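You operate a simulated robot arm through the tools that you are given. There is no shell and no other tool. Be economical: measure what you need, move in short steps, check, and stop when the job is done.

You run a simulated two-armed robot. Do the job below in one go: nothing can be reset, and whatever is moved stays where it is left.

## Task
Write-lock the tape named on the job card and shelve it under DONE.
Fine: lift the keeper bar, stand the tape on the bench, hold it steady while sliding its tab well over to the locked side, and put the bar down again. Set down upright: what you pick out. Where these are worked on the way, their far stop is far enough and under half their travel is too little: keeper bar.

Only the result counts: the job must be done as asked and must still hold three seconds after the hand-in. Knocking over, shifting, dropping, spilling or breaking anything else fails it.

## Robot
Two 6-joint arms with two-finger parallel grippers on one trunk, on a base that drives. Base frame: it is fixed to the floor where the robot stands at the start and does not move with it; the origin is under the middle of the robot, x ahead of it, y to its left, z up; the surface under the hand at the start is at about z = 0.914. Readings come in m, degrees, newtons and seconds.
The left shoulder is at the start at [0.06, 0.187, 1.272], the right one opposite. With the tool pointing down near the work surface each hand reaches from about 0.1 to 0.6 m from the robot's upright axis, wherever it stands, measured 20 degrees to its own side. Places, roughly: DONE shelf [0.7, 1, 1.2]; brake lever [0.4, -0.3, 1]; card reader switch [0.4, 1.6, 0.9]; catch of the courier box [0.7, -0.3, 1.3]; green tape [0.75, 1.5, 1.25]; keeper bar [0.5, 0, 1]; key guard [0.4, 1.1, 1]; keypad copy key [0.4, 1.2, 0.9]; keypad eject key [0.4, 1.1, 0.9]; keypad erase key [0.4, 1.1, 0.9]; keypad verify key [0.4, 1.2, 0.9]; latch of the orange case [0.6, 1.7, 1.2]; light box switch [0.4, -0.6, 0.9]; rewinder tension knob [0.6, -0.8, 0.9]; roller arm [0.5, -1.1, 0.9]; source knob [0.4, 1, 0.9]. Payload 1.57 kg a hand.
The TCP of each hand is the grasp point between the finger pads, 0.03 m short of the fingertips. In the tool frame z runs along the fingers and y along their closing line. Largest opening 0.11 m; finger width 0.024, thickness 0.012; the body of the gripper, 0.048 by 0.112 m, starts 0.078 m behind the TCP.
Orientation is that of the tool frame in the base frame, as a unit quaternion [w, x, y, z]. With the fingers straight down and closing along the base's y, the tool's x points along the base's -x, its y along +y and its z along -z.

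## Interface
- The arms move only by the tool play_rows. It takes "left_motion", "right_motion" or both (then of equal length, played together; a hand with none holds still); each is a list of rows, each a list of 7 numbers: the shift along the tool's x, y, z in mm, then the turn, a rotation vector about the tool's x, y, z in degrees, then the finger opening in mm, from 0 to 110. In form: [[x, y, z, ax, ay, az, jaw], ...]. A call has 1 to 12 rows; each row shifts and turns the commanded pose from where the row before left it, along the tool's axes as they then stand. Rows are played at 5 a second. More than 0.05 m and 8.6 degrees between two rows, or a gripper value outside its range, and nothing of the call is played. A pose out of reach is approached as far as the arm can. The call stops where the force on the tool passes 90 N (or 10 N more than at its start, if that is more) or the arm is blocked; 0.2 s more then pass. The fingers move at their own pace (about 0.153 m/s each) and stop on an object; they squeeze with about 37 N. The grip force told is the motor's: it shows also when the fingers shut on nothing. Time passes only in rows, and 0.2 s behind the last, so rows that do not move let the fingers close. It gives the time, the measured TCP pose, the force on the tool (base axes), the opening and the grip force at its end, in the units of the frame above (readings bear some noise), with the torque about the TCP (base axes, N m) and any sound that the robot's microphone picked up.
- Cameras (640 x 400 px; columns grow to the right, rows downward): "scene" is now at [0.0141, -0.0108, 1.8075]; the picture's right is [-0.14, -0.99, 0.00], its down [-0.81, 0.12, -0.58] and it looks along [0.57, -0.08, -0.82] (base axes); focal length 263 px, centre (320, 200). "left" rides on the left gripper at [0.07, -0.016, -0.141] in its tool frame; the picture's right is [0.23, 0.97, 0.00], its down [-0.85, 0.20, -0.48] and it looks along [-0.47, 0.11, 0.88] (tool axes); focal length 222 px, centre (320, 200). "right" rides on the right gripper at [0.07, 0.016, -0.141] in its tool frame; the picture's right is [-0.23, 0.97, 0.00], its down [-0.86, -0.20, -0.48] and it looks along [-0.47, -0.11, 0.88] (tool axes); focal length 222 px, centre (320, 200). There is no depth. A picture from a camera that has moved, and an enlarged one, comes with that camera's place and axes in the base frame and with its lens.
- capture(camera): a new picture of that camera. The clock stands still meanwhile.
- raise_lower(by): slides the trunk up (or, below 0, down) by that many m; the arms and the scene camera ride with it, the base frame stays. It gives what a move gives, with no picture.
- steer(legs): drives the robot by 1 to 6 legs, each [ahead, left, turn to the left] in m, m and degrees, along the robot's own axes; the way and the turn of a leg run together, so that a leg with both is an arc; at most 1.5 m and 180 degrees a leg. The arms and the cameras ride along, it lands a little off, and it stops where it bumps. It gives what a move gives.
- turn_head(pan, tilt): turns the head with the scene camera to pan (to the left, within 86 degrees either way) and tilt (down, from -29 to 69), counted from straight ahead of the robot. It gives what a move gives.
- zoom(camera, box): a new picture of the part [left, top, right, bottom] of that camera's present view, enlarged. The clock stands still meanwhile.
- job_done(): hands the job in; it is judged then, once.

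Go step by step. Nothing tells you exact positions but the pictures and the camera data: compare them with the known pose of the tool, close in by small moves and look again before you grip or let go. The budget is 120 turns and 108 pictures, counting those below and the enlarged ones. Unless the task says otherwise, let go and move clear before handing in, and close with one line.

The tools are called by a JSON object that holds its "name" and its "arguments". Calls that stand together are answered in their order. play_rows: Moves the arms, as the interface text tells. Its arguments: {"type":"object","properties":{"left_motion":{"type":"array"},"right_motion":{"type":"array"}},"required":[]} The other tools are called the same way: raise_lower (by) slides the trunk up or down; steer (legs) drives the base; turn_head (pan, tilt) turns the head that bears the scene camera; capture (camera) takes a picture; zoom (camera, box) takes an enlarged picture of a part of a camera's view; job_done () hands the job in.

At the start:

```text
time_s: 0.0
left_position: [0.4267, 0.173, 1.3167]
left_tool_rot: [0.0, 0.0, 1.0, 0.001]
left_contact_force: [0.0, -0.2, -0.5]
left_torque: [0.0, 0.0, 0.0]
left_grip_width: 0.11
left_grip_force: 0.2
right_position: [0.4388, -0.234, 1.3163]
right_tool_rot: [0.001, 0.0, 1.0, 0.0]
right_contact_force: [0.7, -0.2, -0.3]
right_torque: [0.0, 0.02, -0.01]
right_grip_width: 0.1099
right_grip_force: 0.0
trunk travel left (down, up): [-0.9, 0.09]
robot x, y, heading: [-0.0008, -0.0011, 0.3]
head pan, tilt: [-8.3, 54.9]
```

scene: 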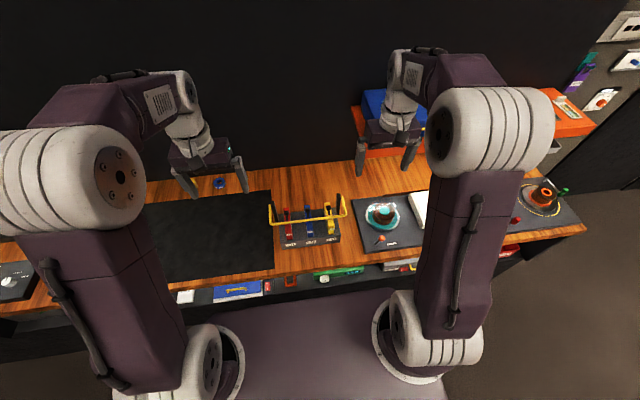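
right: 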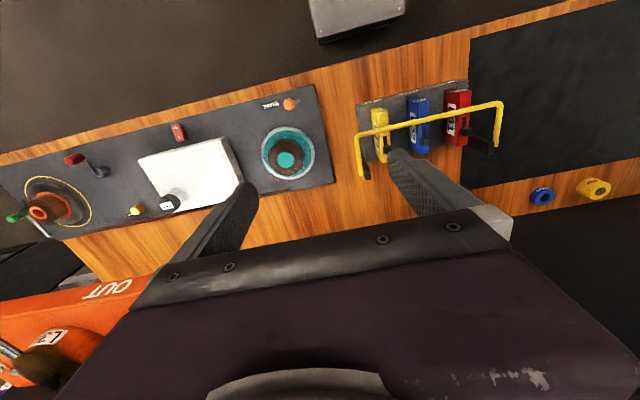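
left: 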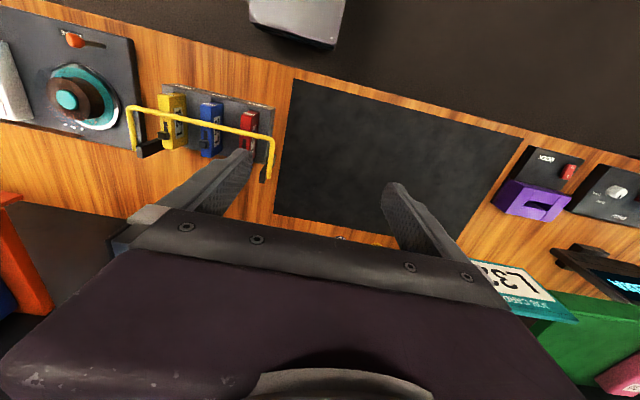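

I see a rack with three tapes (red, blue, yellow) under a yellow keeper bar, straight ahead. I need to find the job card and take a closer look at the rack.

{"name": "zoom", "arguments": {"camera": "scene", "box": [250, 180, 360, 250]}}

{"name": "zoom", "arguments": {"camera": "right", "box": [340, 70, 520, 190]}}

{"name": "turn_head", "arguments": {"pan": 50, "tilt": 30}}

{"name": "capture", "arguments": {"camera": "scene"}}

```text
5.71 times, centred on (305, 215) of scene
camera zoom: at [0.0141, -0.0108, 1.8075], right [-0.14, -0.99, 0.0], down [-0.81, 0.12, -0.58], along [0.57, -0.08, -0.82], focal length 1501 px, centre (406, 114)
```

zoom: 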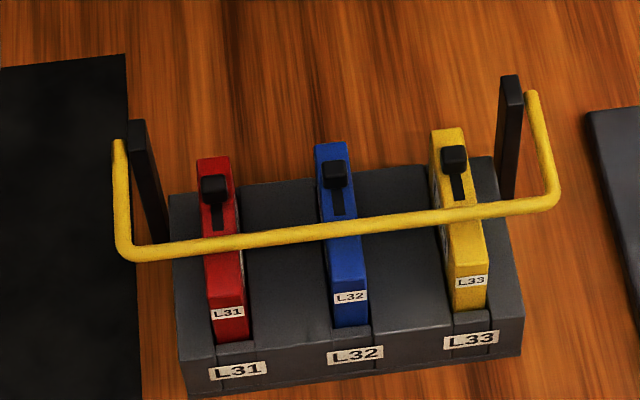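

```text
3.33 times, centred on (430, 130) of right
camera zoom: at [0.3702, -0.2177, 1.4576], right [0.23, 0.97, 0.0], down [0.86, -0.2, 0.48], along [0.47, -0.11, -0.88], focal length 740 px, centre (-47, 433)
```

zoom: 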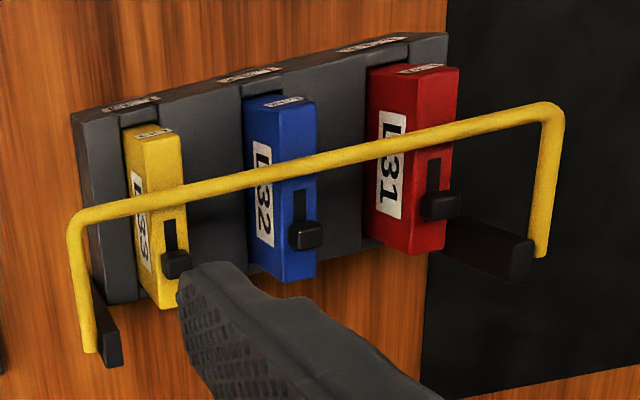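

```text
time_s: 1.3
left_position: [0.4284, 0.1718, 1.3164]
left_tool_rot: [0.0, 0.0, 1.0, 0.001]
left_contact_force: [0.4, -0.2, 0.3]
left_torque: [-0.01, -0.03, -0.01]
left_grip_width: 0.1098
left_grip_force: 0.1
right_position: [0.4391, -0.2335, 1.3153]
right_tool_rot: [0.0, 0.0, 1.0, 0.0]
right_contact_force: [0.9, -0.5, 0.4]
right_torque: [-0.02, 0.0, -0.01]
right_grip_width: 0.1099
right_grip_force: 0.0
trunk travel left (down, up): [-0.9, 0.09]
robot x, y, heading: [0.0001, -0.0011, 0.0]
head pan, tilt: [50.0, 30.0]
```

```text
102 pictures are left
camera scene: at [0.0009, 0.0689, 1.8434], right [0.77, -0.64, 0.0], down [-0.32, -0.38, -0.87], along [0.56, 0.66, -0.5], focal length 263 px, centre (320, 200)
```

scene: 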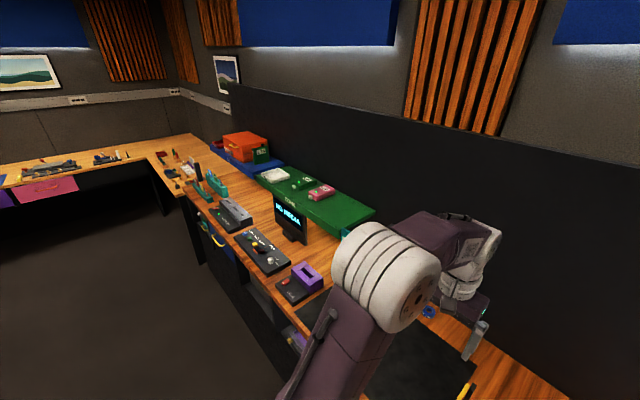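

The DONE shelf is the green one on the left. In the left view there's a teal card with "L3.."; I'll zoom on it.

{"name": "zoom", "arguments": {"camera": "left", "box": [440, 220, 640, 345]}}

{"name": "zoom", "arguments": {"camera": "scene", "box": [160, 120, 400, 270]}}

{"name": "turn_head", "arguments": {"pan": 30, "tilt": 45}}

{"name": "capture", "arguments": {"camera": "scene"}}

{"name": "turn_head", "arguments": {"pan": -45, "tilt": 35}}

{"name": "capture", "arguments": {"camera": "scene"}}

```text
3.20 times, centred on (540, 282) of left
camera zoom: at [0.3568, 0.1576, 1.4581], right [-0.23, 0.97, 0.0], down [0.85, 0.2, 0.48], along [0.47, 0.11, -0.88], focal length 711 px, centre (-384, -64)
```

zoom: 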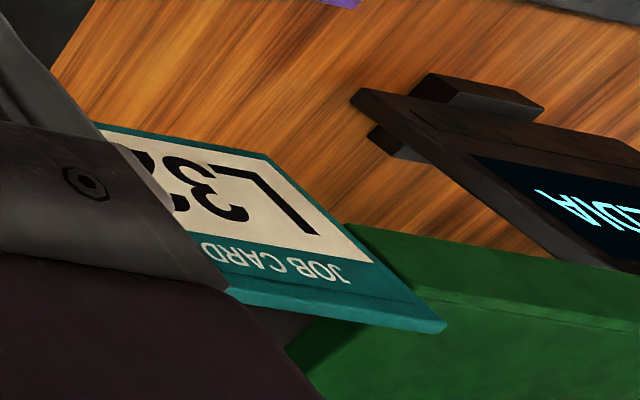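

```text
2.67 times, centred on (280, 195) of scene
camera zoom: at [0.0009, 0.0689, 1.8434], right [0.77, -0.64, 0.0], down [-0.32, -0.38, -0.87], along [0.56, 0.66, -0.5], focal length 700 px, centre (427, 213)
```

zoom: 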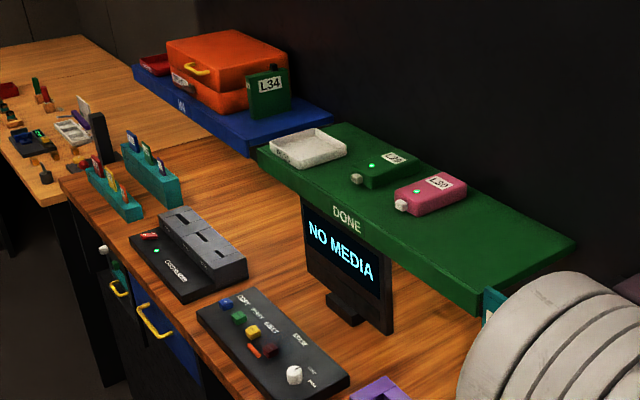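

```text
time_s: 2.1
left_position: [0.4273, 0.1725, 1.3165]
left_tool_rot: [0.001, 0.0, 1.0, 0.0]
left_contact_force: [0.2, 0.1, -0.3]
left_torque: [-0.01, -0.02, 0.0]
left_grip_width: 0.1101
left_grip_force: 0.0
right_position: [0.4386, -0.2336, 1.3153]
right_tool_rot: [0.0, 0.0, 1.0, 0.0]
right_contact_force: [0.1, -0.2, -0.9]
right_torque: [-0.02, 0.0, -0.02]
right_grip_width: 0.1099
right_grip_force: 0.0
trunk travel left (down, up): [-0.9, 0.09]
robot x, y, heading: [-0.0035, 0.0007, 0.2]
head pan, tilt: [30.0, 45.0]
```

```text
99 pictures are left
camera scene: at [0.0131, 0.0404, 1.8208], right [0.5, -0.87, 0.0], down [-0.61, -0.35, -0.71], along [0.61, 0.35, -0.71], focal length 263 px, centre (320, 200)
```

scene: 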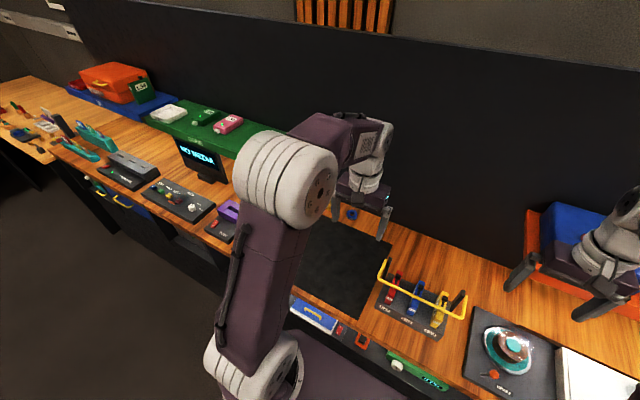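

```text
time_s: 3.6
left_position: [0.4263, 0.1728, 1.3156]
left_tool_rot: [0.0, 0.001, 1.0, 0.0]
left_contact_force: [0.9, 0.1, 0.0]
left_torque: [0.01, 0.01, 0.02]
left_grip_width: 0.11
left_grip_force: 0.0
right_position: [0.4386, -0.233, 1.3161]
right_tool_rot: [-0.001, 0.0, 1.0, 0.0]
right_contact_force: [-0.7, 0.2, -0.1]
right_torque: [-0.02, 0.08, 0.02]
right_grip_width: 0.11
right_grip_force: 0.0
trunk travel left (down, up): [-0.9, 0.09]
robot x, y, heading: [0.0016, -0.004, 0.1]
head pan, tilt: [-45.0, 35.0]
```

```text
98 pictures are left
camera scene: at [0.005, -0.0625, 1.8356], right [-0.71, -0.71, 0.0], down [-0.41, 0.41, -0.82], along [0.58, -0.58, -0.57], focal length 263 px, centre (320, 200)
```

scene: 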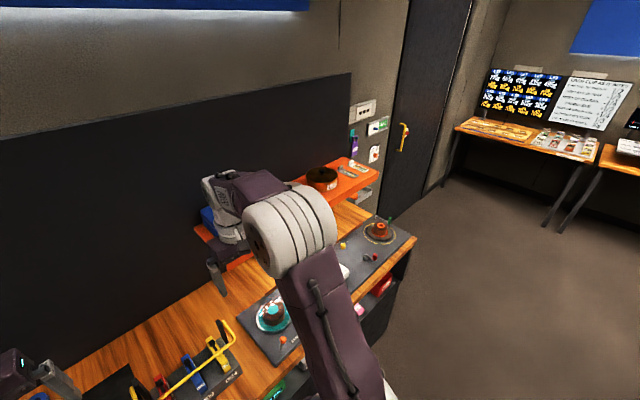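

The card hangs at the right end of the DONE shelf, last digit hidden. I'll pull the left hand back to uncover it.

{"name": "play_rows", "arguments": {"left_motion": [[50, 0, 0, 0, 0, 0, 110], [50, 0, 0, 0, 0, 0, 110], [30, 0, 0, 0, 0, 0, 110]]}}

{"name": "capture", "arguments": {"camera": "left"}}

{"name": "turn_head", "arguments": {"pan": 0, "tilt": 50}}

{"name": "capture", "arguments": {"camera": "scene"}}

```text
time_s: 4.4
left_position: [0.2981, 0.1718, 1.3158]
left_tool_rot: [0.001, 0.0, 1.0, 0.001]
left_contact_force: [0.0, -0.5, 0.1]
left_torque: [0.0, 0.01, 0.02]
left_grip_width: 0.1101
left_grip_force: 0.0
right_position: [0.4389, -0.2329, 1.3161]
right_tool_rot: [0.0, 0.0, 1.0, -0.001]
right_contact_force: [-0.2, -1.2, 0.1]
right_torque: [-0.01, 0.01, -0.01]
right_grip_width: 0.1098
right_grip_force: 0.1
trunk travel left (down, up): [-0.9, 0.09]
robot x, y, heading: [0.0011, -0.0018, 0.0]
head pan, tilt: [-45.0, 35.0]
```

```text
97 pictures are left
camera left: at [0.2275, 0.1575, 1.458], right [-0.23, 0.97, 0.0], down [0.85, 0.2, 0.48], along [0.47, 0.11, -0.88], focal length 222 px, centre (320, 200)
```

left: 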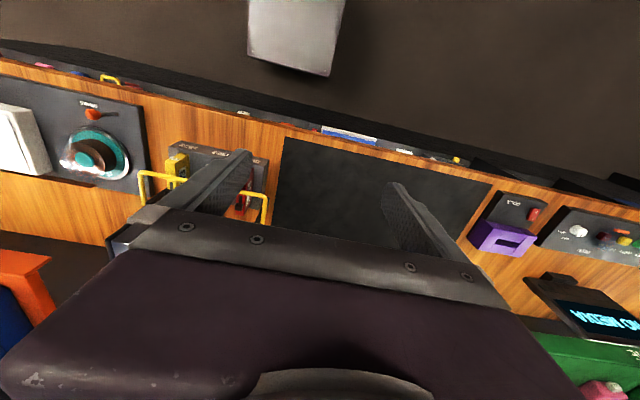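

```text
time_s: 5.5
left_position: [0.2995, 0.1725, 1.3171]
left_tool_rot: [-0.001, 0.0, 1.0, 0.0]
left_contact_force: [0.7, -0.5, -0.2]
left_torque: [-0.01, 0.01, 0.04]
left_grip_width: 0.1099
left_grip_force: 0.1
right_position: [0.4385, -0.2328, 1.3158]
right_tool_rot: [0.0, 0.0, 1.0, 0.0]
right_contact_force: [0.2, -0.5, 0.4]
right_torque: [0.0, 0.03, -0.01]
right_grip_width: 0.1101
right_grip_force: 0.1
trunk travel left (down, up): [-0.9, 0.09]
robot x, y, heading: [-0.0004, -0.0002, -0.2]
head pan, tilt: [0.0, 50.0]
```

```text
96 pictures are left
camera scene: at [0.0192, -0.0005, 1.8139], right [0.0, -1.0, 0.0], down [-0.77, 0.0, -0.64], along [0.64, 0.0, -0.77], focal length 263 px, centre (320, 200)
```

scene: 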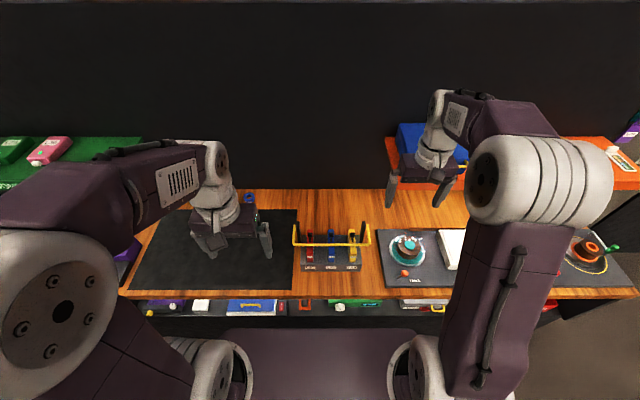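

I pulled it the wrong way for the view; I'll bring the hand forward, yaw it clockwise and look again.

{"name": "play_rows", "arguments": {"left_motion": [[-45, 0, 0, 0, 0, 0, 110], [-45, 0, 0, 0, 0, 0, 110], [-40, 30, 0, 0, 0, 8, 110], [0, 30, 0, 0, 0, 8, 110], [0, 20, 0, 0, 0, 8, 110]]}}

{"name": "capture", "arguments": {"camera": "left"}}

```text
time_s: 6.7
left_position: [0.4341, 0.253, 1.3162]
left_tool_rot: [-0.001, 0.209, 0.978, 0.0]
left_contact_force: [-0.3, -0.1, -0.4]
left_torque: [-0.04, -0.03, -0.01]
left_grip_width: 0.1098
left_grip_force: 0.0
right_position: [0.4385, -0.2326, 1.3152]
right_tool_rot: [0.0, 0.0, 1.0, 0.0]
right_contact_force: [0.5, 0.6, -0.4]
right_torque: [-0.01, -0.02, 0.04]
right_grip_width: 0.11
right_grip_force: 0.0
trunk travel left (down, up): [-0.9, 0.09]
robot x, y, heading: [-0.0008, 0.0035, 0.0]
head pan, tilt: [0.0, 50.0]
```

```text
95 pictures are left
camera left: at [0.3643, 0.2677, 1.4576], right [0.19, 0.98, 0.0], down [0.86, -0.17, 0.48], along [0.47, -0.09, -0.88], focal length 222 px, centre (320, 200)
```

left: 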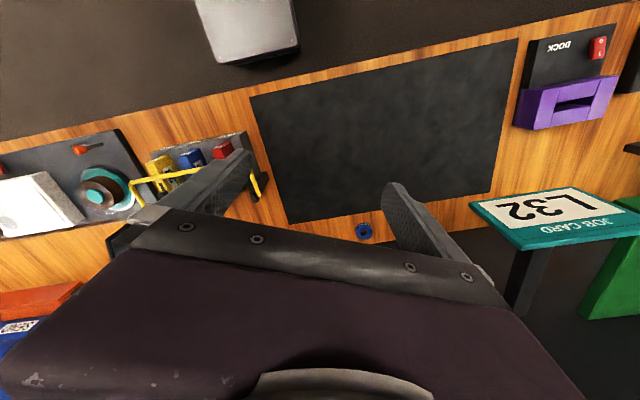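

The card says L32, so it's the blue tape in the middle slot. Next I take close looks at the rack and bar from two viewpoints.

{"name": "play_rows", "arguments": {"right_motion": [[40, 40, 0, 0, 0, 0, 110], [40, 40, 0, 0, 0, 0, 110], [0, 40, 0, 0, 0, 0, 110], [0, 40, 0, 0, 0, 0, 110]]}}

{"name": "zoom", "arguments": {"camera": "scene", "box": [282, 210, 382, 275]}}

{"name": "capture", "arguments": {"camera": "right"}}

```text
refused: row 1 steps farther than a row can; nothing moved
```

```text
6.15 times, centred on (332, 242) of scene
camera zoom: at [0.0198, -0.0001, 1.8139], right [0.0, -1.0, 0.0], down [-0.77, 0.0, -0.64], along [0.64, 0.0, -0.77], focal length 1616 px, centre (246, -62)
```

zoom: 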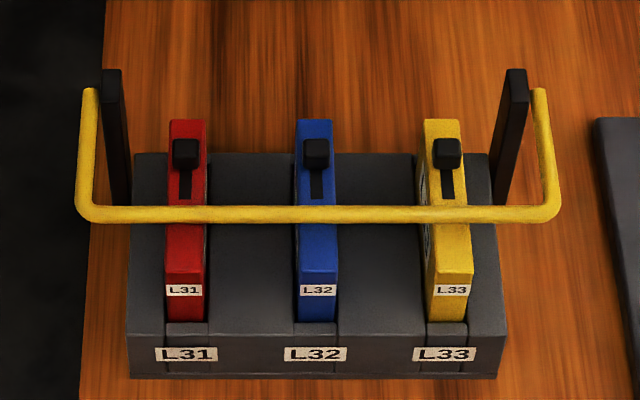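

```text
93 pictures are left
camera right: at [0.3703, -0.2176, 1.4576], right [0.23, 0.97, 0.0], down [0.86, -0.2, 0.48], along [0.47, -0.11, -0.88], focal length 222 px, centre (320, 200)
```

right: 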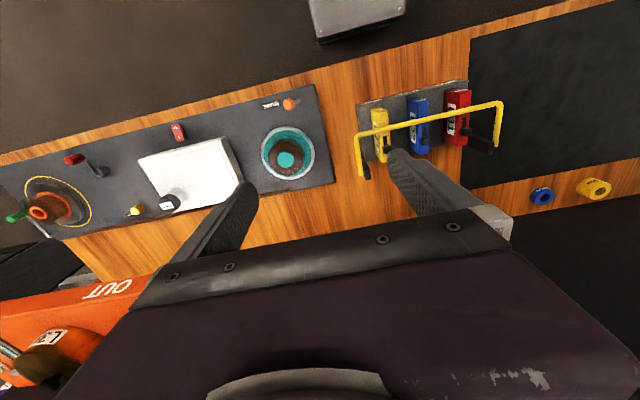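

{"name": "play_rows", "arguments": {"right_motion": [[34, 34, 0, 0, 0, 0, 110], [34, 34, 0, 0, 0, 0, 110], [34, 34, 0, 0, 0, 0, 110], [0, 40, 0, 0, 0, 0, 110], [0, 40, 0, 0, 0, 0, 110]]}}

{"name": "capture", "arguments": {"camera": "right"}}

```text
time_s: 7.9
left_position: [0.4345, 0.2548, 1.3154]
left_tool_rot: [0.0, 0.208, 0.978, 0.0]
left_contact_force: [0.1, 0.5, 0.0]
left_torque: [-0.03, 0.03, 0.0]
left_grip_width: 0.1102
left_grip_force: 0.0
right_position: [0.337, -0.0481, 1.3155]
right_tool_rot: [0.0, 0.0, 1.0, 0.0]
right_contact_force: [1.1, -0.4, 0.6]
right_torque: [-0.01, 0.02, 0.0]
right_grip_width: 0.11
right_grip_force: 0.1
trunk travel left (down, up): [-0.9, 0.09]
robot x, y, heading: [-0.0025, -0.0017, -0.0]
head pan, tilt: [0.0, 50.0]
```

```text
92 pictures are left
camera right: at [0.2678, -0.0324, 1.4568], right [0.23, 0.97, 0.0], down [0.86, -0.2, 0.48], along [0.47, -0.11, -0.88], focal length 222 px, centre (320, 200)
```

right: 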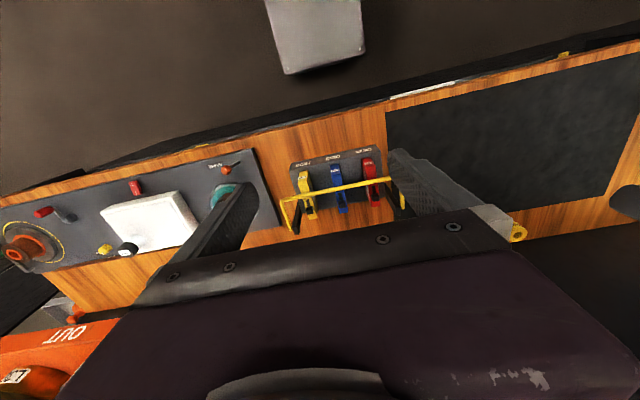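

{"name": "zoom", "arguments": {"camera": "right", "box": [270, 130, 430, 240]}}

```text
3.64 times, centred on (350, 185) of right
camera zoom: at [0.2678, -0.0324, 1.4568], right [0.23, 0.97, 0.0], down [0.86, -0.2, 0.48], along [0.47, -0.11, -0.88], focal length 808 px, centre (211, 254)
```

zoom: 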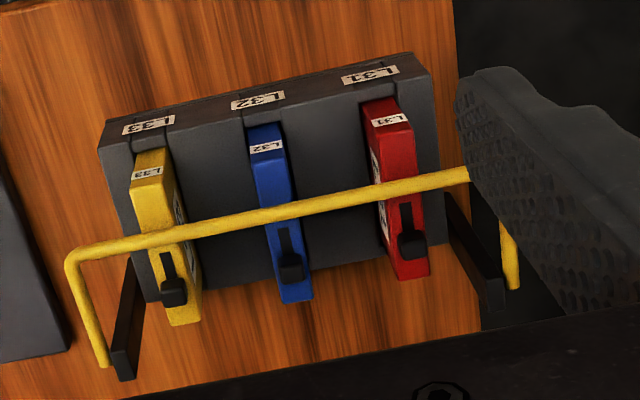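

Bar runs along y at about x 0.48, z 1.03 with its pivot near x 0.553, z 1.04; the blue tape is at y ≈ -0.04. I'll turn the right hand to pinch the bar from the front at 45°, between blue and yellow.

{"name": "play_rows", "arguments": {"right_motion": [[0, 0, 0, 0, 0, -8.2, 110], [0, 0, 0, 0, 0, -8.2, 110], [0, 0, 0, 0, 0, -8.2, 110], [0, 0, 0, 0, 0, -8.2, 110], [0, 0, 0, 0, 0, -8.2, 110], [0, 0, 0, 0, 0, -8.2, 110], [0, 0, 0, 0, 0, -8.2, 90], [0, 0, 0, 0, 0, -8.2, 70], [0, 0, 0, 0, 0, -8.2, 60], [0, 0, 0, 0, 0, -8.2, 50], [0, 0, 0, 0, 0, -8, 40]]}}

{"name": "play_rows", "arguments": {"right_motion": [[0, 0, 0, 7.5, 0, 0, 34], [0, 0, 0, 7.5, 0, 0, 34], [0, 0, 0, 7.5, 0, 0, 34], [0, 0, 0, 7.5, 0, 0, 34], [0, 0, 0, 7.5, 0, 0, 34], [0, 0, 0, 7.5, 0, 0, 34]]}}

{"name": "capture", "arguments": {"camera": "right"}}

```text
time_s: 10.3
left_position: [0.4355, 0.2529, 1.3151]
left_tool_rot: [0.0, 0.208, 0.978, 0.0]
left_contact_force: [0.7, 0.5, -1.0]
left_torque: [-0.02, -0.02, 0.01]
left_grip_width: 0.1098
left_grip_force: 0.0
right_position: [0.3366, -0.051, 1.3153]
right_tool_rot: [0.0, 0.708, -0.706, 0.0]
right_contact_force: [-0.4, 0.2, -1.0]
right_torque: [0.0, 0.0, -0.01]
right_grip_width: 0.04
right_grip_force: 0.1
trunk travel left (down, up): [-0.9, 0.09]
robot x, y, heading: [-0.0022, -0.0035, -0.1]
head pan, tilt: [0.0, 50.0]
```

```text
time_s: 11.7
left_position: [0.4355, 0.2539, 1.316]
left_tool_rot: [0.0, 0.209, 0.978, 0.001]
left_contact_force: [0.2, 0.1, 0.4]
left_torque: [-0.01, -0.01, 0.01]
left_grip_width: 0.1102
left_grip_force: 0.0
right_position: [0.3438, -0.0436, 1.3225]
right_tool_rot: [-0.27, 0.654, -0.653, 0.27]
right_contact_force: [-0.7, 0.9, 0.2]
right_torque: [0.01, 0.03, -0.07]
right_grip_width: 0.034
right_grip_force: 0.1
right hand out of reach, approached as far as the arm can: row 6
trunk travel left (down, up): [-0.9, 0.09]
robot x, y, heading: [0.0013, -0.0006, 0.0]
head pan, tilt: [0.0, 50.0]
```

```text
90 pictures are left
camera right: at [0.2325, -0.1132, 1.4118], right [-0.69, 0.23, -0.69], down [-0.2, 0.86, 0.48], along [0.7, 0.46, -0.55], focal length 222 px, centre (320, 200)
```

right: 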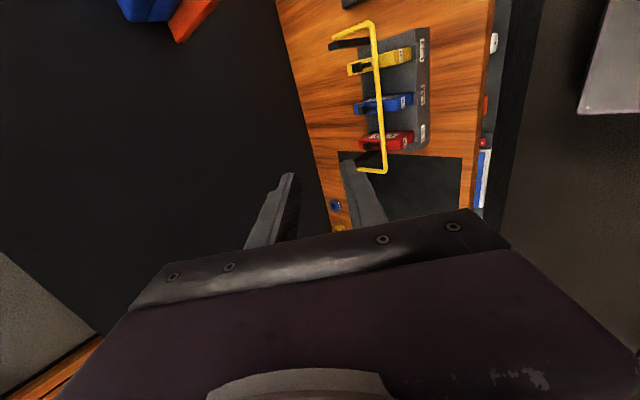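

{"name": "play_rows", "arguments": {"right_motion": [[6, 20, 41, 0, 0, 0, 34], [6, 20, 41, 0, 0, 0, 34], [6, 20, 41, 0, 0, 0, 34], [6, 20, 41, 0, 0, 0, 34], [5, 20, 41, 0, 0, 0, 34]]}}

{"name": "capture", "arguments": {"camera": "right"}}

{"name": "capture", "arguments": {"camera": "scene"}}

```text
time_s: 12.9
left_position: [0.4369, 0.2547, 1.3149]
left_tool_rot: [-0.001, 0.208, 0.978, 0.0]
left_contact_force: [-0.6, 0.2, 0.1]
left_torque: [0.03, 0.04, -0.02]
left_grip_width: 0.1098
left_grip_force: 0.0
right_position: [0.4354, -0.0554, 1.1139]
right_tool_rot: [0.27, -0.653, 0.654, -0.269]
right_contact_force: [0.2, 0.0, 0.1]
right_torque: [0.04, 0.07, -0.02]
right_grip_width: 0.034
right_grip_force: 0.1
right hand out of reach, approached as far as the arm can: row 1, 2
trunk travel left (down, up): [-0.9, 0.09]
robot x, y, heading: [-0.001, -0.002, -0.0]
head pan, tilt: [0.0, 50.0]
```

```text
89 pictures are left
camera right: at [0.3255, -0.1259, 1.2019], right [-0.69, 0.23, -0.69], down [-0.2, 0.85, 0.48], along [0.7, 0.47, -0.55], focal length 222 px, centre (320, 200)
```

right: 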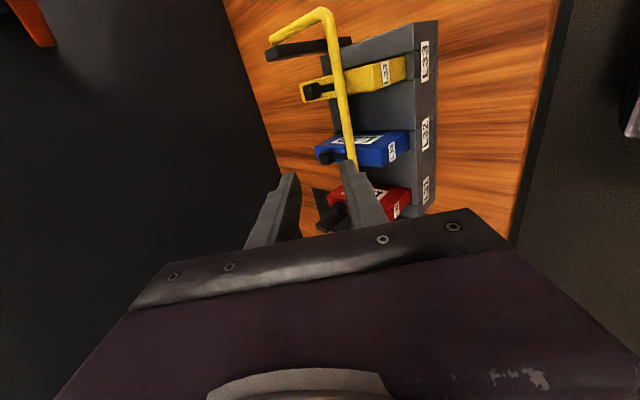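

```text
88 pictures are left
camera scene: at [0.0227, 0.0003, 1.8139], right [0.0, -1.0, 0.0], down [-0.77, 0.0, -0.64], along [0.64, 0.0, -0.77], focal length 263 px, centre (320, 200)
```

scene: 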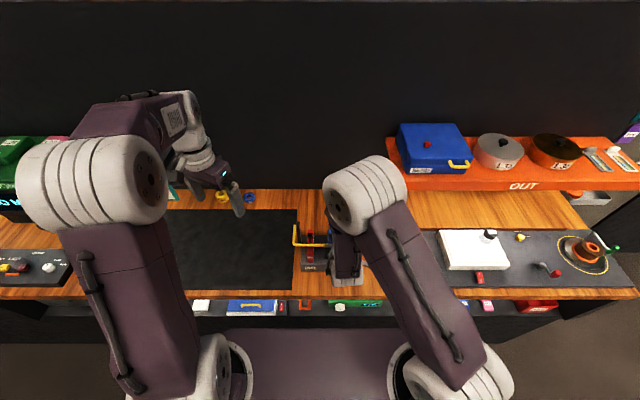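

{"name": "play_rows", "arguments": {"right_motion": [[22, 29, 0, 0, 0, 0, 40], [0, 0, 30, 0, 0, 0, 40], [0, 0, 25, 0, 0, 0, 40]]}}

{"name": "capture", "arguments": {"camera": "right"}}

{"name": "turn_head", "arguments": {"pan": 15, "tilt": 50}}

{"name": "capture", "arguments": {"camera": "scene"}}

```text
time_s: 13.7
left_position: [0.4371, 0.2531, 1.3146]
left_tool_rot: [0.0, 0.208, 0.978, 0.0]
left_contact_force: [-0.4, 0.0, 0.0]
left_torque: [0.01, 0.0, 0.02]
left_grip_width: 0.1099
left_grip_force: 0.1
right_position: [0.4533, -0.0783, 1.0541]
right_tool_rot: [0.272, -0.653, 0.653, -0.271]
right_contact_force: [-0.2, -0.2, 0.7]
right_torque: [-0.03, 0.01, 0.01]
right_grip_width: 0.0401
right_grip_force: 0.0
trunk travel left (down, up): [-0.9, 0.09]
robot x, y, heading: [-0.0025, 0.0019, -0.3]
head pan, tilt: [0.0, 50.0]
```

```text
87 pictures are left
camera right: at [0.342, -0.1492, 1.1426], right [-0.69, 0.23, -0.69], down [-0.2, 0.86, 0.48], along [0.7, 0.47, -0.54], focal length 222 px, centre (320, 200)
```

right: 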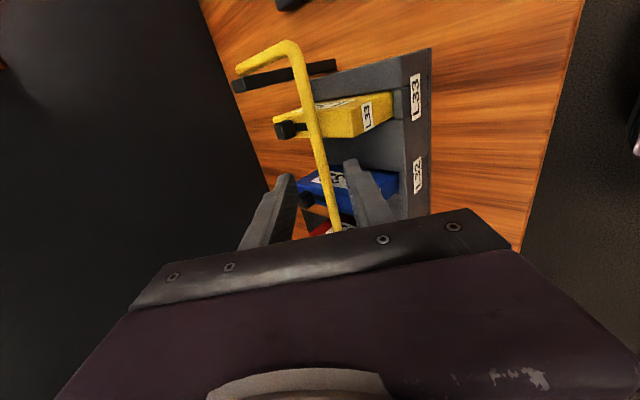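

```text
time_s: 14.5
left_position: [0.4348, 0.2531, 1.3181]
left_tool_rot: [0.0, 0.208, 0.978, 0.0]
left_contact_force: [-0.4, -0.8, -0.4]
left_torque: [-0.02, -0.01, 0.01]
left_grip_width: 0.1098
left_grip_force: 0.1
right_position: [0.4507, -0.0787, 1.0535]
right_tool_rot: [0.271, -0.653, 0.653, -0.271]
right_contact_force: [0.0, -0.2, 0.7]
right_torque: [0.03, 0.0, 0.02]
right_grip_width: 0.0398
right_grip_force: 0.0
trunk travel left (down, up): [-0.9, 0.09]
robot x, y, heading: [0.0011, -0.0004, 0.1]
head pan, tilt: [15.0, 50.0]
```

```text
86 pictures are left
camera scene: at [0.0165, 0.0195, 1.8139], right [0.26, -0.97, 0.0], down [-0.74, -0.2, -0.64], along [0.62, 0.17, -0.77], focal length 263 px, centre (320, 200)
```

scene: 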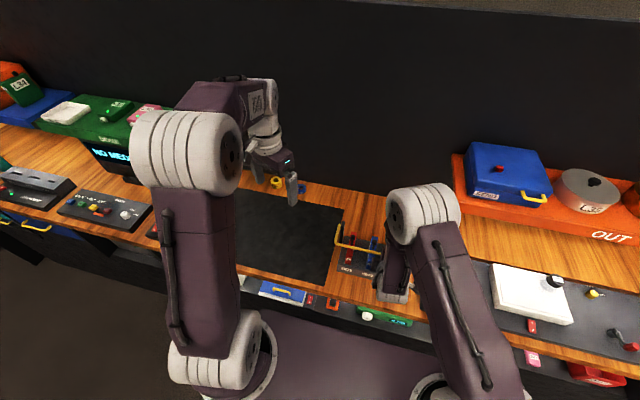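

{"name": "play_rows", "arguments": {"right_motion": [[0, 0, 15, 0, 0, 0, 40], [0, 0, 15, 0, 0, 0, 40]]}}

{"name": "zoom", "arguments": {"camera": "right", "box": [220, 30, 440, 240]}}

{"name": "zoom", "arguments": {"camera": "scene", "box": [320, 200, 440, 310]}}

```text
time_s: 15.1
left_position: [0.4362, 0.2517, 1.3167]
left_tool_rot: [0.0, 0.209, 0.978, 0.0]
left_contact_force: [0.9, -0.6, -0.2]
left_torque: [0.0, 0.02, 0.02]
left_grip_width: 0.1099
left_grip_force: 0.1
right_position: [0.4737, -0.0789, 1.0343]
right_tool_rot: [0.27, -0.653, 0.653, -0.271]
right_contact_force: [0.2, 0.3, 0.5]
right_torque: [-0.04, 0.03, 0.0]
right_grip_width: 0.0398
right_grip_force: 0.1
trunk travel left (down, up): [-0.9, 0.09]
robot x, y, heading: [-0.0011, 0.0015, 0.0]
head pan, tilt: [15.0, 50.0]
```

```text
1.90 times, centred on (330, 135) of right
camera zoom: at [0.3628, -0.1492, 1.1224], right [-0.69, 0.23, -0.69], down [-0.2, 0.86, 0.48], along [0.7, 0.47, -0.54], focal length 423 px, centre (301, 324)
```

zoom: 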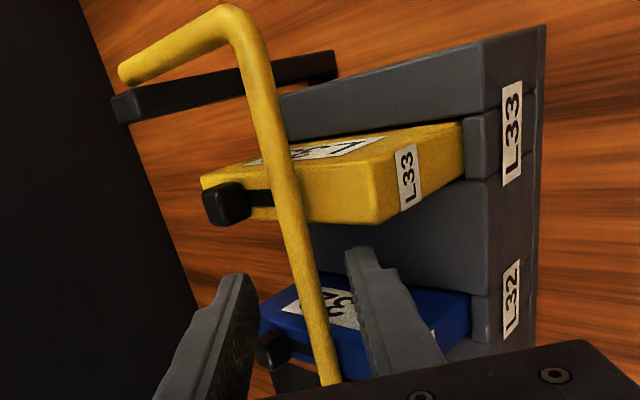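

```text
3.64 times, centred on (380, 255) of scene
camera zoom: at [0.0178, 0.0194, 1.8139], right [0.26, -0.97, 0.0], down [-0.74, -0.2, -0.64], along [0.62, 0.17, -0.77], focal length 955 px, centre (102, 0)
```

zoom: 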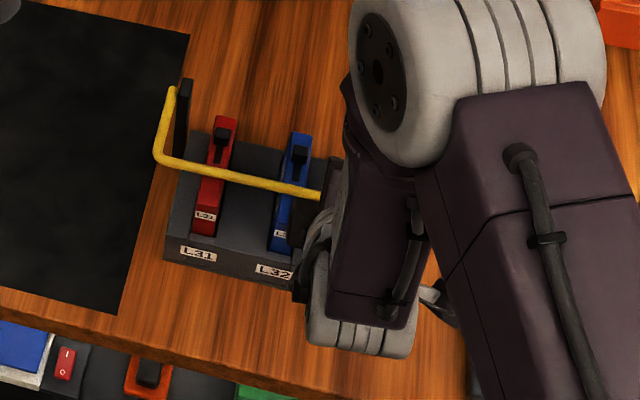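

The bar lies between the pads, a few mm off centre. I'll shift and close.

{"name": "play_rows", "arguments": {"right_motion": [[0, 4, 5, 0, 0, 0, 30], [0, 0, 0, 0, 0, 0, 15], [0, 0, 0, 0, 0, 0, 3], [0, 0, 0, 0, 0, 0, 3]]}}

{"name": "zoom", "arguments": {"camera": "right", "box": [220, 30, 440, 240]}}

```text
time_s: 16.1
left_position: [0.4357, 0.2525, 1.3163]
left_tool_rot: [0.0, 0.208, 0.978, 0.0]
left_contact_force: [-0.1, -0.7, -0.2]
left_torque: [-0.01, -0.02, -0.03]
left_grip_width: 0.1098
left_grip_force: 0.0
right_position: [0.4744, -0.0778, 1.0277]
right_tool_rot: [-0.271, 0.654, -0.652, 0.271]
right_contact_force: [3.5, -0.7, 3.5]
right_torque: [-0.11, -0.08, 0.06]
right_grip_width: 0.0093
right_grip_force: 27.6
trunk travel left (down, up): [-0.9, 0.09]
robot x, y, heading: [-0.002, 0.0003, 0.1]
head pan, tilt: [15.0, 50.0]
```

```text
1.90 times, centred on (330, 135) of right
camera zoom: at [0.3631, -0.1488, 1.1165], right [-0.69, 0.23, -0.69], down [-0.2, 0.85, 0.48], along [0.7, 0.47, -0.54], focal length 423 px, centre (301, 324)
```

zoom: 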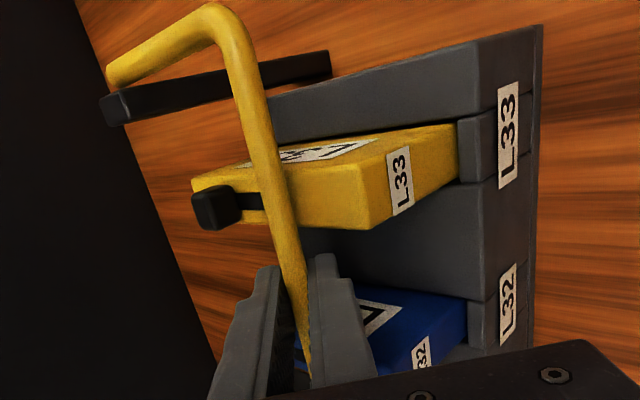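

Bar held (9 mm). Now I swing it along its arc in two stages, first half first.

{"name": "play_rows", "arguments": {"right_motion": [[0, -7.7, -9.8, -3.75, 0, 0, 3], [0, -8.6, -9.2, -3.75, 0, 0, 3], [0, -9.4, -8.3, -3.75, 0, 0, 3], [0, -10.1, -7.4, -3.75, 0, 0, 3], [0, -10.8, -6.5, -3.75, 0, 0, 3], [0, -11.2, -5.4, -3.75, 0, 0, 3]]}}

{"name": "capture", "arguments": {"camera": "right"}}

{"name": "zoom", "arguments": {"camera": "scene", "box": [320, 200, 440, 310]}}

```text
time_s: 17.5
left_position: [0.4412, 0.2544, 1.3134]
left_tool_rot: [-0.003, 0.208, 0.978, -0.002]
left_contact_force: [0.0, 0.4, 0.5]
left_torque: [0.01, 0.01, 0.01]
left_grip_width: 0.1098
left_grip_force: 0.0
right_position: [0.4961, -0.0784, 1.0908]
right_tool_rot: [0.14, -0.693, 0.693, -0.144]
right_contact_force: [19.5, 4.9, -19.0]
right_torque: [0.37, -0.15, 0.2]
right_grip_width: 0.0096
right_grip_force: 27.9
right hand out of reach, approached as far as the arm can: row 6
trunk travel left (down, up): [-0.9, 0.09]
robot x, y, heading: [-0.0049, -0.0028, -0.1]
head pan, tilt: [15.0, 50.0]
```

```text
82 pictures are left
camera right: at [0.4258, -0.1483, 1.215], right [-0.9, 0.23, -0.38], down [0.0, 0.86, 0.51], along [0.44, 0.46, -0.77], focal length 222 px, centre (320, 200)
```

right: 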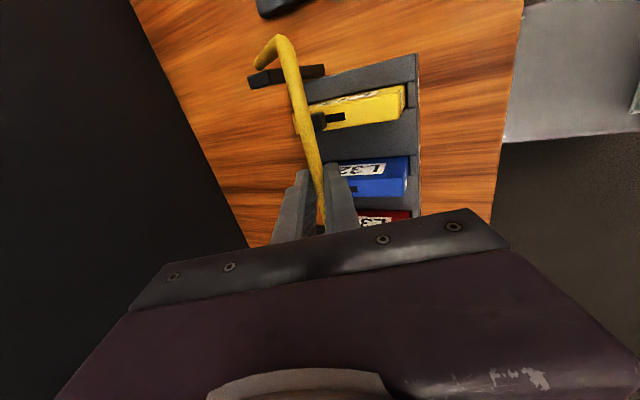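

```text
3.64 times, centred on (380, 255) of scene
camera zoom: at [0.0272, 0.0216, 1.8136], right [0.26, -0.97, 0.0], down [-0.74, -0.2, -0.64], along [0.62, 0.17, -0.77], focal length 955 px, centre (102, 0)
```

zoom: 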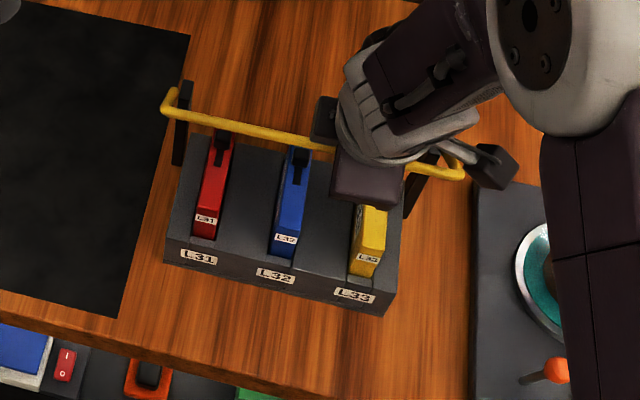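

{"name": "play_rows", "arguments": {"right_motion": [[0, -10.6, 4.4, 0, 0, 0, 3], [0, -11.1, 0.4, 0, 0, 0, 3], [0, -10.9, 2.5, 0, 0, 0, 3]]}}

{"name": "capture", "arguments": {"camera": "scene"}}

```text
time_s: 18.3
left_position: [0.4294, 0.2551, 1.3176]
left_tool_rot: [0.003, 0.208, 0.978, -0.001]
left_contact_force: [0.1, -0.5, -1.4]
left_torque: [0.0, -0.01, 0.0]
left_grip_width: 0.1099
left_grip_force: 0.0
right_position: [0.507, -0.0786, 1.1008]
right_tool_rot: [0.139, -0.693, 0.694, -0.14]
right_contact_force: [-14.4, 10.3, 17.9]
right_torque: [-0.03, 0.14, 0.03]
right_grip_width: 0.0094
right_grip_force: 27.3
right hand out of reach, approached as far as the arm can: row 1, 2
trunk travel left (down, up): [-0.9, 0.09]
robot x, y, heading: [-0.0011, -0.0001, -0.0]
head pan, tilt: [15.0, 50.0]
```

```text
80 pictures are left
camera scene: at [0.0088, 0.0237, 1.8144], right [0.26, -0.97, 0.0], down [-0.74, -0.2, -0.65], along [0.62, 0.16, -0.76], focal length 263 px, centre (320, 200)
```

scene: 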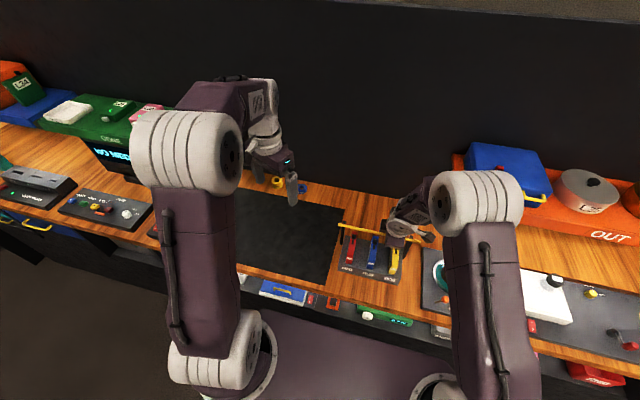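

{"name": "play_rows", "arguments": {"right_motion": [[0, -12.7, -4.5, 0, 0, 0, 3], [0, -10.8, 0.1, 0, 0, 0, 3], [0, -9.1, 1.6, 0, 0, 0, 3]]}}

{"name": "zoom", "arguments": {"camera": "scene", "box": [310, 190, 450, 290]}}

```text
time_s: 19.1
left_position: [0.4348, 0.2551, 1.3153]
left_tool_rot: [0.001, 0.207, 0.978, -0.001]
left_contact_force: [-0.1, -0.3, -0.1]
left_torque: [-0.02, 0.01, 0.0]
left_grip_width: 0.1099
left_grip_force: 0.0
right_position: [0.5416, -0.0789, 1.115]
right_tool_rot: [0.137, -0.693, 0.694, -0.139]
right_contact_force: [-1.8, 10.4, 6.7]
right_torque: [-0.04, 0.04, -0.05]
right_grip_width: 0.0094
right_grip_force: 27.8
trunk travel left (down, up): [-0.9, 0.09]
robot x, y, heading: [0.001, 0.0009, -0.1]
head pan, tilt: [15.0, 50.0]
```

```text
4.00 times, centred on (380, 240) of scene
camera zoom: at [0.016, 0.0234, 1.8138], right [0.26, -0.97, 0.0], down [-0.74, -0.2, -0.64], along [0.62, 0.16, -0.77], focal length 1050 px, centre (80, 40)
```

zoom: 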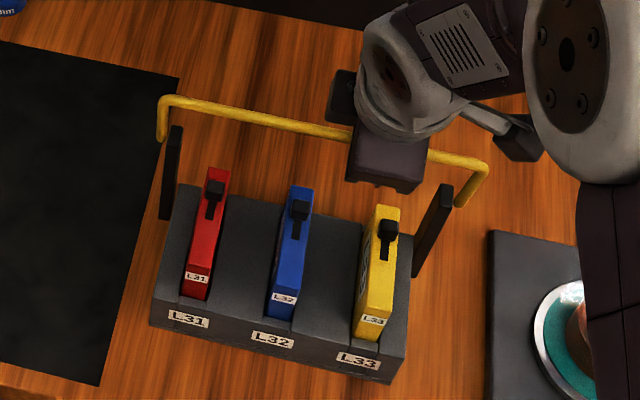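

Bar is nearly vertical; continuing backward to its far stop.

{"name": "play_rows", "arguments": {"right_motion": [[0, -9.0, 4.3, 0, 0, 0, 3], [0, -8.5, 5.7, 0, 0, 0, 3], [0, -7.9, 7.1, 0, 0, 0, 3]]}}

{"name": "zoom", "arguments": {"camera": "scene", "box": [310, 190, 450, 290]}}

```text
time_s: 19.9
left_position: [0.4322, 0.2539, 1.316]
left_tool_rot: [0.001, 0.207, 0.978, -0.002]
left_contact_force: [0.3, -0.8, -0.3]
left_torque: [-0.01, 0.01, -0.03]
left_grip_width: 0.1099
left_grip_force: 0.0
right_position: [0.573, -0.079, 1.1106]
right_tool_rot: [0.141, -0.693, 0.693, -0.141]
right_contact_force: [5.5, 8.0, 31.2]
right_torque: [0.18, -0.23, 0.01]
right_grip_width: 0.0093
right_grip_force: 27.8
trunk travel left (down, up): [-0.9, 0.09]
robot x, y, heading: [0.0001, -0.002, 0.1]
head pan, tilt: [15.0, 50.0]
```

```text
4.00 times, centred on (380, 240) of scene
camera zoom: at [0.0128, 0.023, 1.8142], right [0.26, -0.97, 0.0], down [-0.74, -0.2, -0.64], along [0.62, 0.16, -0.76], focal length 1050 px, centre (80, 40)
```

zoom: 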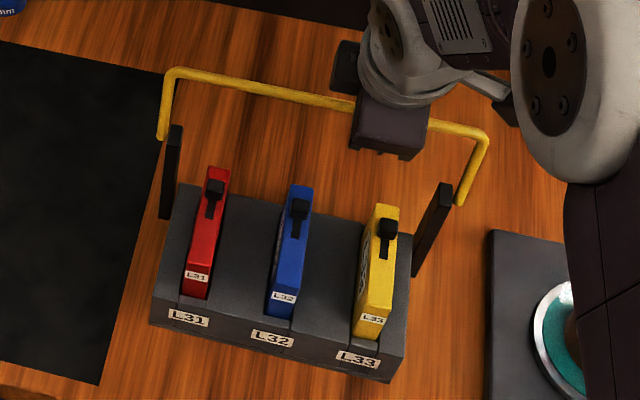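

{"name": "play_rows", "arguments": {"right_motion": [[0, -8.3, 3.4, 0, 0, 0, 3], [0, -7.6, 5.3, 0, 0, 0, 3], [0, -5.9, 6.8, 0, 0, 0, 3]]}}

{"name": "zoom", "arguments": {"camera": "scene", "box": [310, 190, 450, 290]}}

```text
time_s: 20.7
left_position: [0.4283, 0.2525, 1.3186]
left_tool_rot: [0.003, 0.208, 0.978, 0.0]
left_contact_force: [1.2, -0.6, -0.2]
left_torque: [-0.02, 0.02, -0.04]
left_grip_width: 0.1101
left_grip_force: 0.0
right_position: [0.5879, -0.0842, 1.0999]
right_tool_rot: [0.133, -0.693, 0.695, -0.136]
right_contact_force: [-37.1, 0.2, 1.7]
right_torque: [0.06, 0.25, 0.05]
right_grip_width: 0.029
right_grip_force: 14.8
trunk travel left (down, up): [-0.9, 0.09]
robot x, y, heading: [0.0021, -0.0003, 0.0]
head pan, tilt: [15.0, 50.0]
```

```text
4.00 times, centred on (380, 240) of scene
camera zoom: at [0.0067, 0.0194, 1.8134], right [0.26, -0.97, 0.0], down [-0.74, -0.2, -0.65], along [0.63, 0.17, -0.76], focal length 1050 px, centre (80, 40)
```

zoom: 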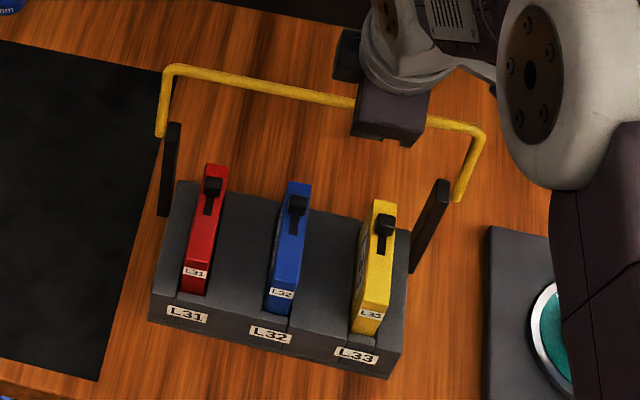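

The bar hit its far stop past vertical. I release it and withdraw the right hand upward.

{"name": "play_rows", "arguments": {"right_motion": [[0, 8, -3, 0, 0, 0, 20], [0, 0, 0, 0, 0, 0, 40], [0, 0, 0, 0, 0, 0, 46], [0, 0, -30, 0, 0, 0, 46], [0, 0, -40, 0, 0, 0, 46], [0, 0, -30, 0, 0, 0, 46]]}}

{"name": "capture", "arguments": {"camera": "scene"}}

```text
time_s: 22.1
left_position: [0.4341, 0.2546, 1.3148]
left_tool_rot: [0.001, 0.209, 0.978, 0.0]
left_contact_force: [0.1, 0.0, -0.1]
left_torque: [0.02, -0.01, 0.01]
left_grip_width: 0.1101
left_grip_force: 0.1
right_position: [0.5482, -0.0814, 1.194]
right_tool_rot: [0.138, -0.693, 0.694, -0.138]
right_contact_force: [1.2, 0.2, 1.0]
right_torque: [0.0, 0.03, 0.01]
right_grip_width: 0.0462
right_grip_force: 0.0
trunk travel left (down, up): [-0.9, 0.09]
robot x, y, heading: [-0.0005, -0.0017, 0.2]
head pan, tilt: [15.0, 50.0]
```

```text
76 pictures are left
camera scene: at [0.0155, 0.0198, 1.8138], right [0.26, -0.97, 0.0], down [-0.74, -0.2, -0.64], along [0.62, 0.17, -0.77], focal length 263 px, centre (320, 200)
```

scene: 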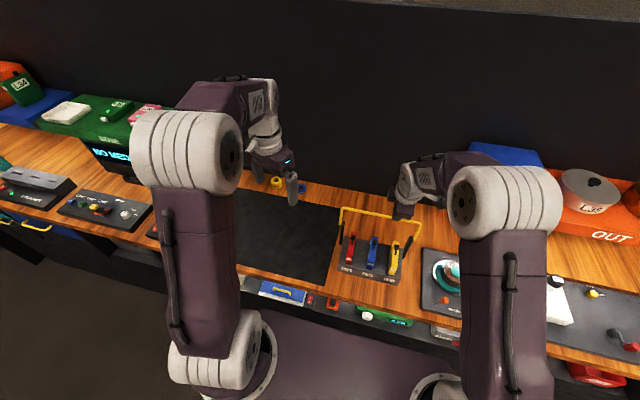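

Bar stays up on its own. I move the right hand away to the right and bring the left hand round, tilting it toward a front grasp.

{"name": "play_rows", "arguments": {"right_motion": [[42, 15, -6, 0, 0, 0, 46], [42, 15, -6, 0, 0, 0, 46], [42, 15, -6, 0, 0, 0, 46], [42, 15, -6, 0, 0, 0, 46], [42, 15, -6, 0, 0, 0, 46], [42, 15, -6, 0, 0, 0, 46]], "left_motion": [[0, -25, 15, 0, 0, -8, 100], [0, -25, 15, 0, 0, -8, 80], [0, -25, 15, 0, 0, -8, 60], [0, -25, 15, 0, -7.5, 0, 50], [0, -25, 15, 0, -7.5, 0, 50], [0, -25, 15, 0, -7.5, 0, 50]]}}

{"name": "play_rows", "arguments": {"left_motion": [[0, -25, 15, 0, -7.5, 0, 50], [0, -25, 15, 0, -7.5, 0, 50], [0, -25, 15, 0, -7.5, 0, 50], [0, 0, 0, 0, 0, 0, 50]]}}

{"name": "capture", "arguments": {"camera": "left"}}

{"name": "capture", "arguments": {"camera": "scene"}}

```text
time_s: 23.5
left_position: [0.4232, 0.103, 1.227]
left_tool_rot: [0.196, 0.002, 0.981, 0.0]
left_contact_force: [0.3, 0.3, 0.1]
left_torque: [0.02, 0.01, 0.0]
left_grip_width: 0.05
left_grip_force: 0.0
right_position: [0.4553, -0.3363, 1.1927]
right_tool_rot: [0.139, -0.693, 0.694, -0.136]
right_contact_force: [0.2, -0.1, -0.9]
right_torque: [0.03, 0.02, 0.02]
right_grip_width: 0.0461
right_grip_force: 0.1
trunk travel left (down, up): [-0.9, 0.09]
robot x, y, heading: [0.0003, -0.0019, 0.2]
head pan, tilt: [15.0, 50.0]
```

```text
time_s: 24.5
left_position: [0.4374, 0.0642, 1.1943]
left_tool_rot: [0.345, -0.003, 0.938, 0.025]
left_contact_force: [-0.8, -0.7, -0.3]
left_torque: [-0.01, -0.01, -0.02]
left_grip_width: 0.05
left_grip_force: 0.1
left hand out of reach, approached as far as the arm can: row 1, 2
right_position: [0.455, -0.3332, 1.1929]
right_tool_rot: [-0.138, 0.694, -0.693, 0.138]
right_contact_force: [0.5, 0.2, -0.1]
right_torque: [-0.02, 0.0, -0.01]
right_grip_width: 0.0462
right_grip_force: 0.1
trunk travel left (down, up): [-0.9, 0.09]
robot x, y, heading: [-0.0004, 0.0019, 0.0]
head pan, tilt: [15.0, 50.0]
```

```text
75 pictures are left
camera left: at [0.2924, 0.0435, 1.2556], right [-0.19, 0.98, -0.1], down [0.34, 0.17, 0.93], along [0.92, 0.15, -0.36], focal length 222 px, centre (320, 200)
```

left: 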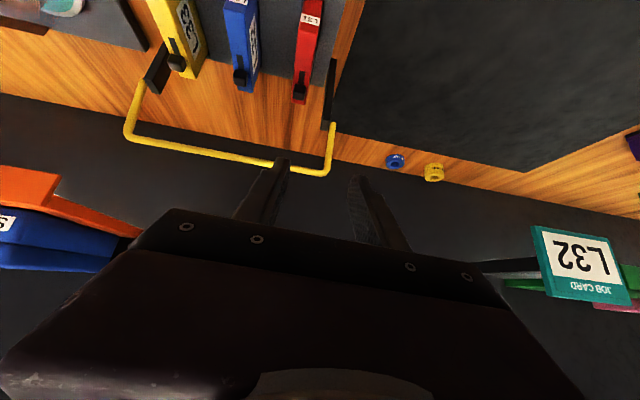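

```text
74 pictures are left
camera scene: at [0.0169, 0.0202, 1.8139], right [0.26, -0.97, 0.0], down [-0.74, -0.2, -0.64], along [0.62, 0.17, -0.77], focal length 263 px, centre (320, 200)
```

scene: 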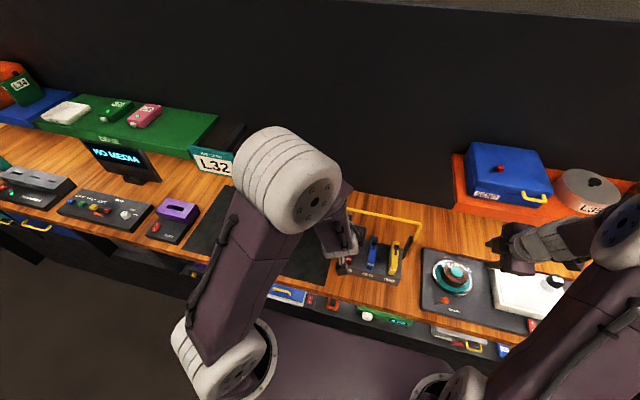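

The card L32 is confirmed. Tilted grasps crowd the arm, so I back the base off 12 cm for better reach.

{"name": "steer", "arguments": {"legs": [[-0.12, 0, 0]]}}

```text
time_s: 25.7
left_position: [0.3226, 0.0644, 1.193]
left_tool_rot: [0.344, -0.004, 0.939, 0.025]
left_contact_force: [-0.2, -0.2, -1.5]
left_torque: [0.0, 0.01, 0.03]
left_grip_width: 0.0501
left_grip_force: 0.0
right_position: [0.3412, -0.334, 1.1899]
right_tool_rot: [-0.136, 0.694, -0.694, 0.137]
right_contact_force: [-0.5, 0.2, -0.6]
right_torque: [-0.01, 0.02, 0.01]
right_grip_width: 0.0459
right_grip_force: 0.0
trunk travel left (down, up): [-0.9, 0.09]
robot x, y, heading: [-0.1192, 0.0009, -0.1]
head pan, tilt: [15.0, 50.0]
```

{"name": "play_rows", "arguments": {"left_motion": [[8, -21, 30, 0, 0, 0, 50], [8, -21, 30, 0, 0, 0, 50], [8, -21, 30, 0, 0, 0, 50], [8, -21, 30, 0, 0, 0, 50], [8, -21, 30, 0, 0, 0, 50]]}}

{"name": "capture", "arguments": {"camera": "left"}}

```text
time_s: 26.9
left_position: [0.3915, -0.0322, 1.0473]
left_tool_rot: [0.344, -0.003, 0.939, 0.025]
left_contact_force: [-0.4, -0.2, -0.4]
left_torque: [0.04, 0.01, -0.03]
left_grip_width: 0.0501
left_grip_force: 0.1
right_position: [0.3399, -0.335, 1.1913]
right_tool_rot: [0.137, -0.694, 0.694, -0.137]
right_contact_force: [-0.6, -0.9, -0.2]
right_torque: [0.02, 0.01, 0.02]
right_grip_width: 0.0461
right_grip_force: 0.1
trunk travel left (down, up): [-0.9, 0.09]
robot x, y, heading: [-0.1151, 0.0005, -0.1]
head pan, tilt: [15.0, 50.0]
```

```text
73 pictures are left
camera left: at [0.2461, -0.0534, 1.1097], right [-0.2, 0.98, -0.1], down [0.34, 0.17, 0.93], along [0.92, 0.15, -0.36], focal length 222 px, centre (320, 200)
```

left: 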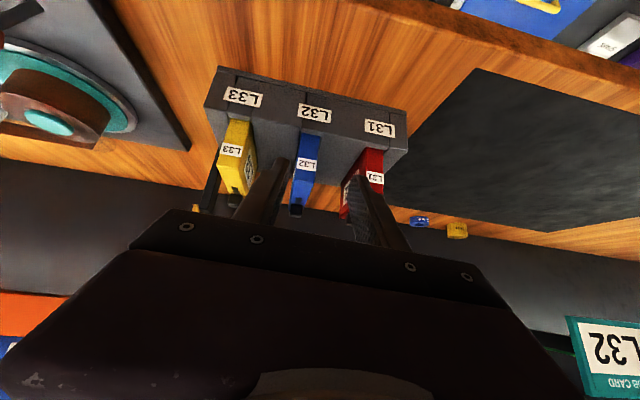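

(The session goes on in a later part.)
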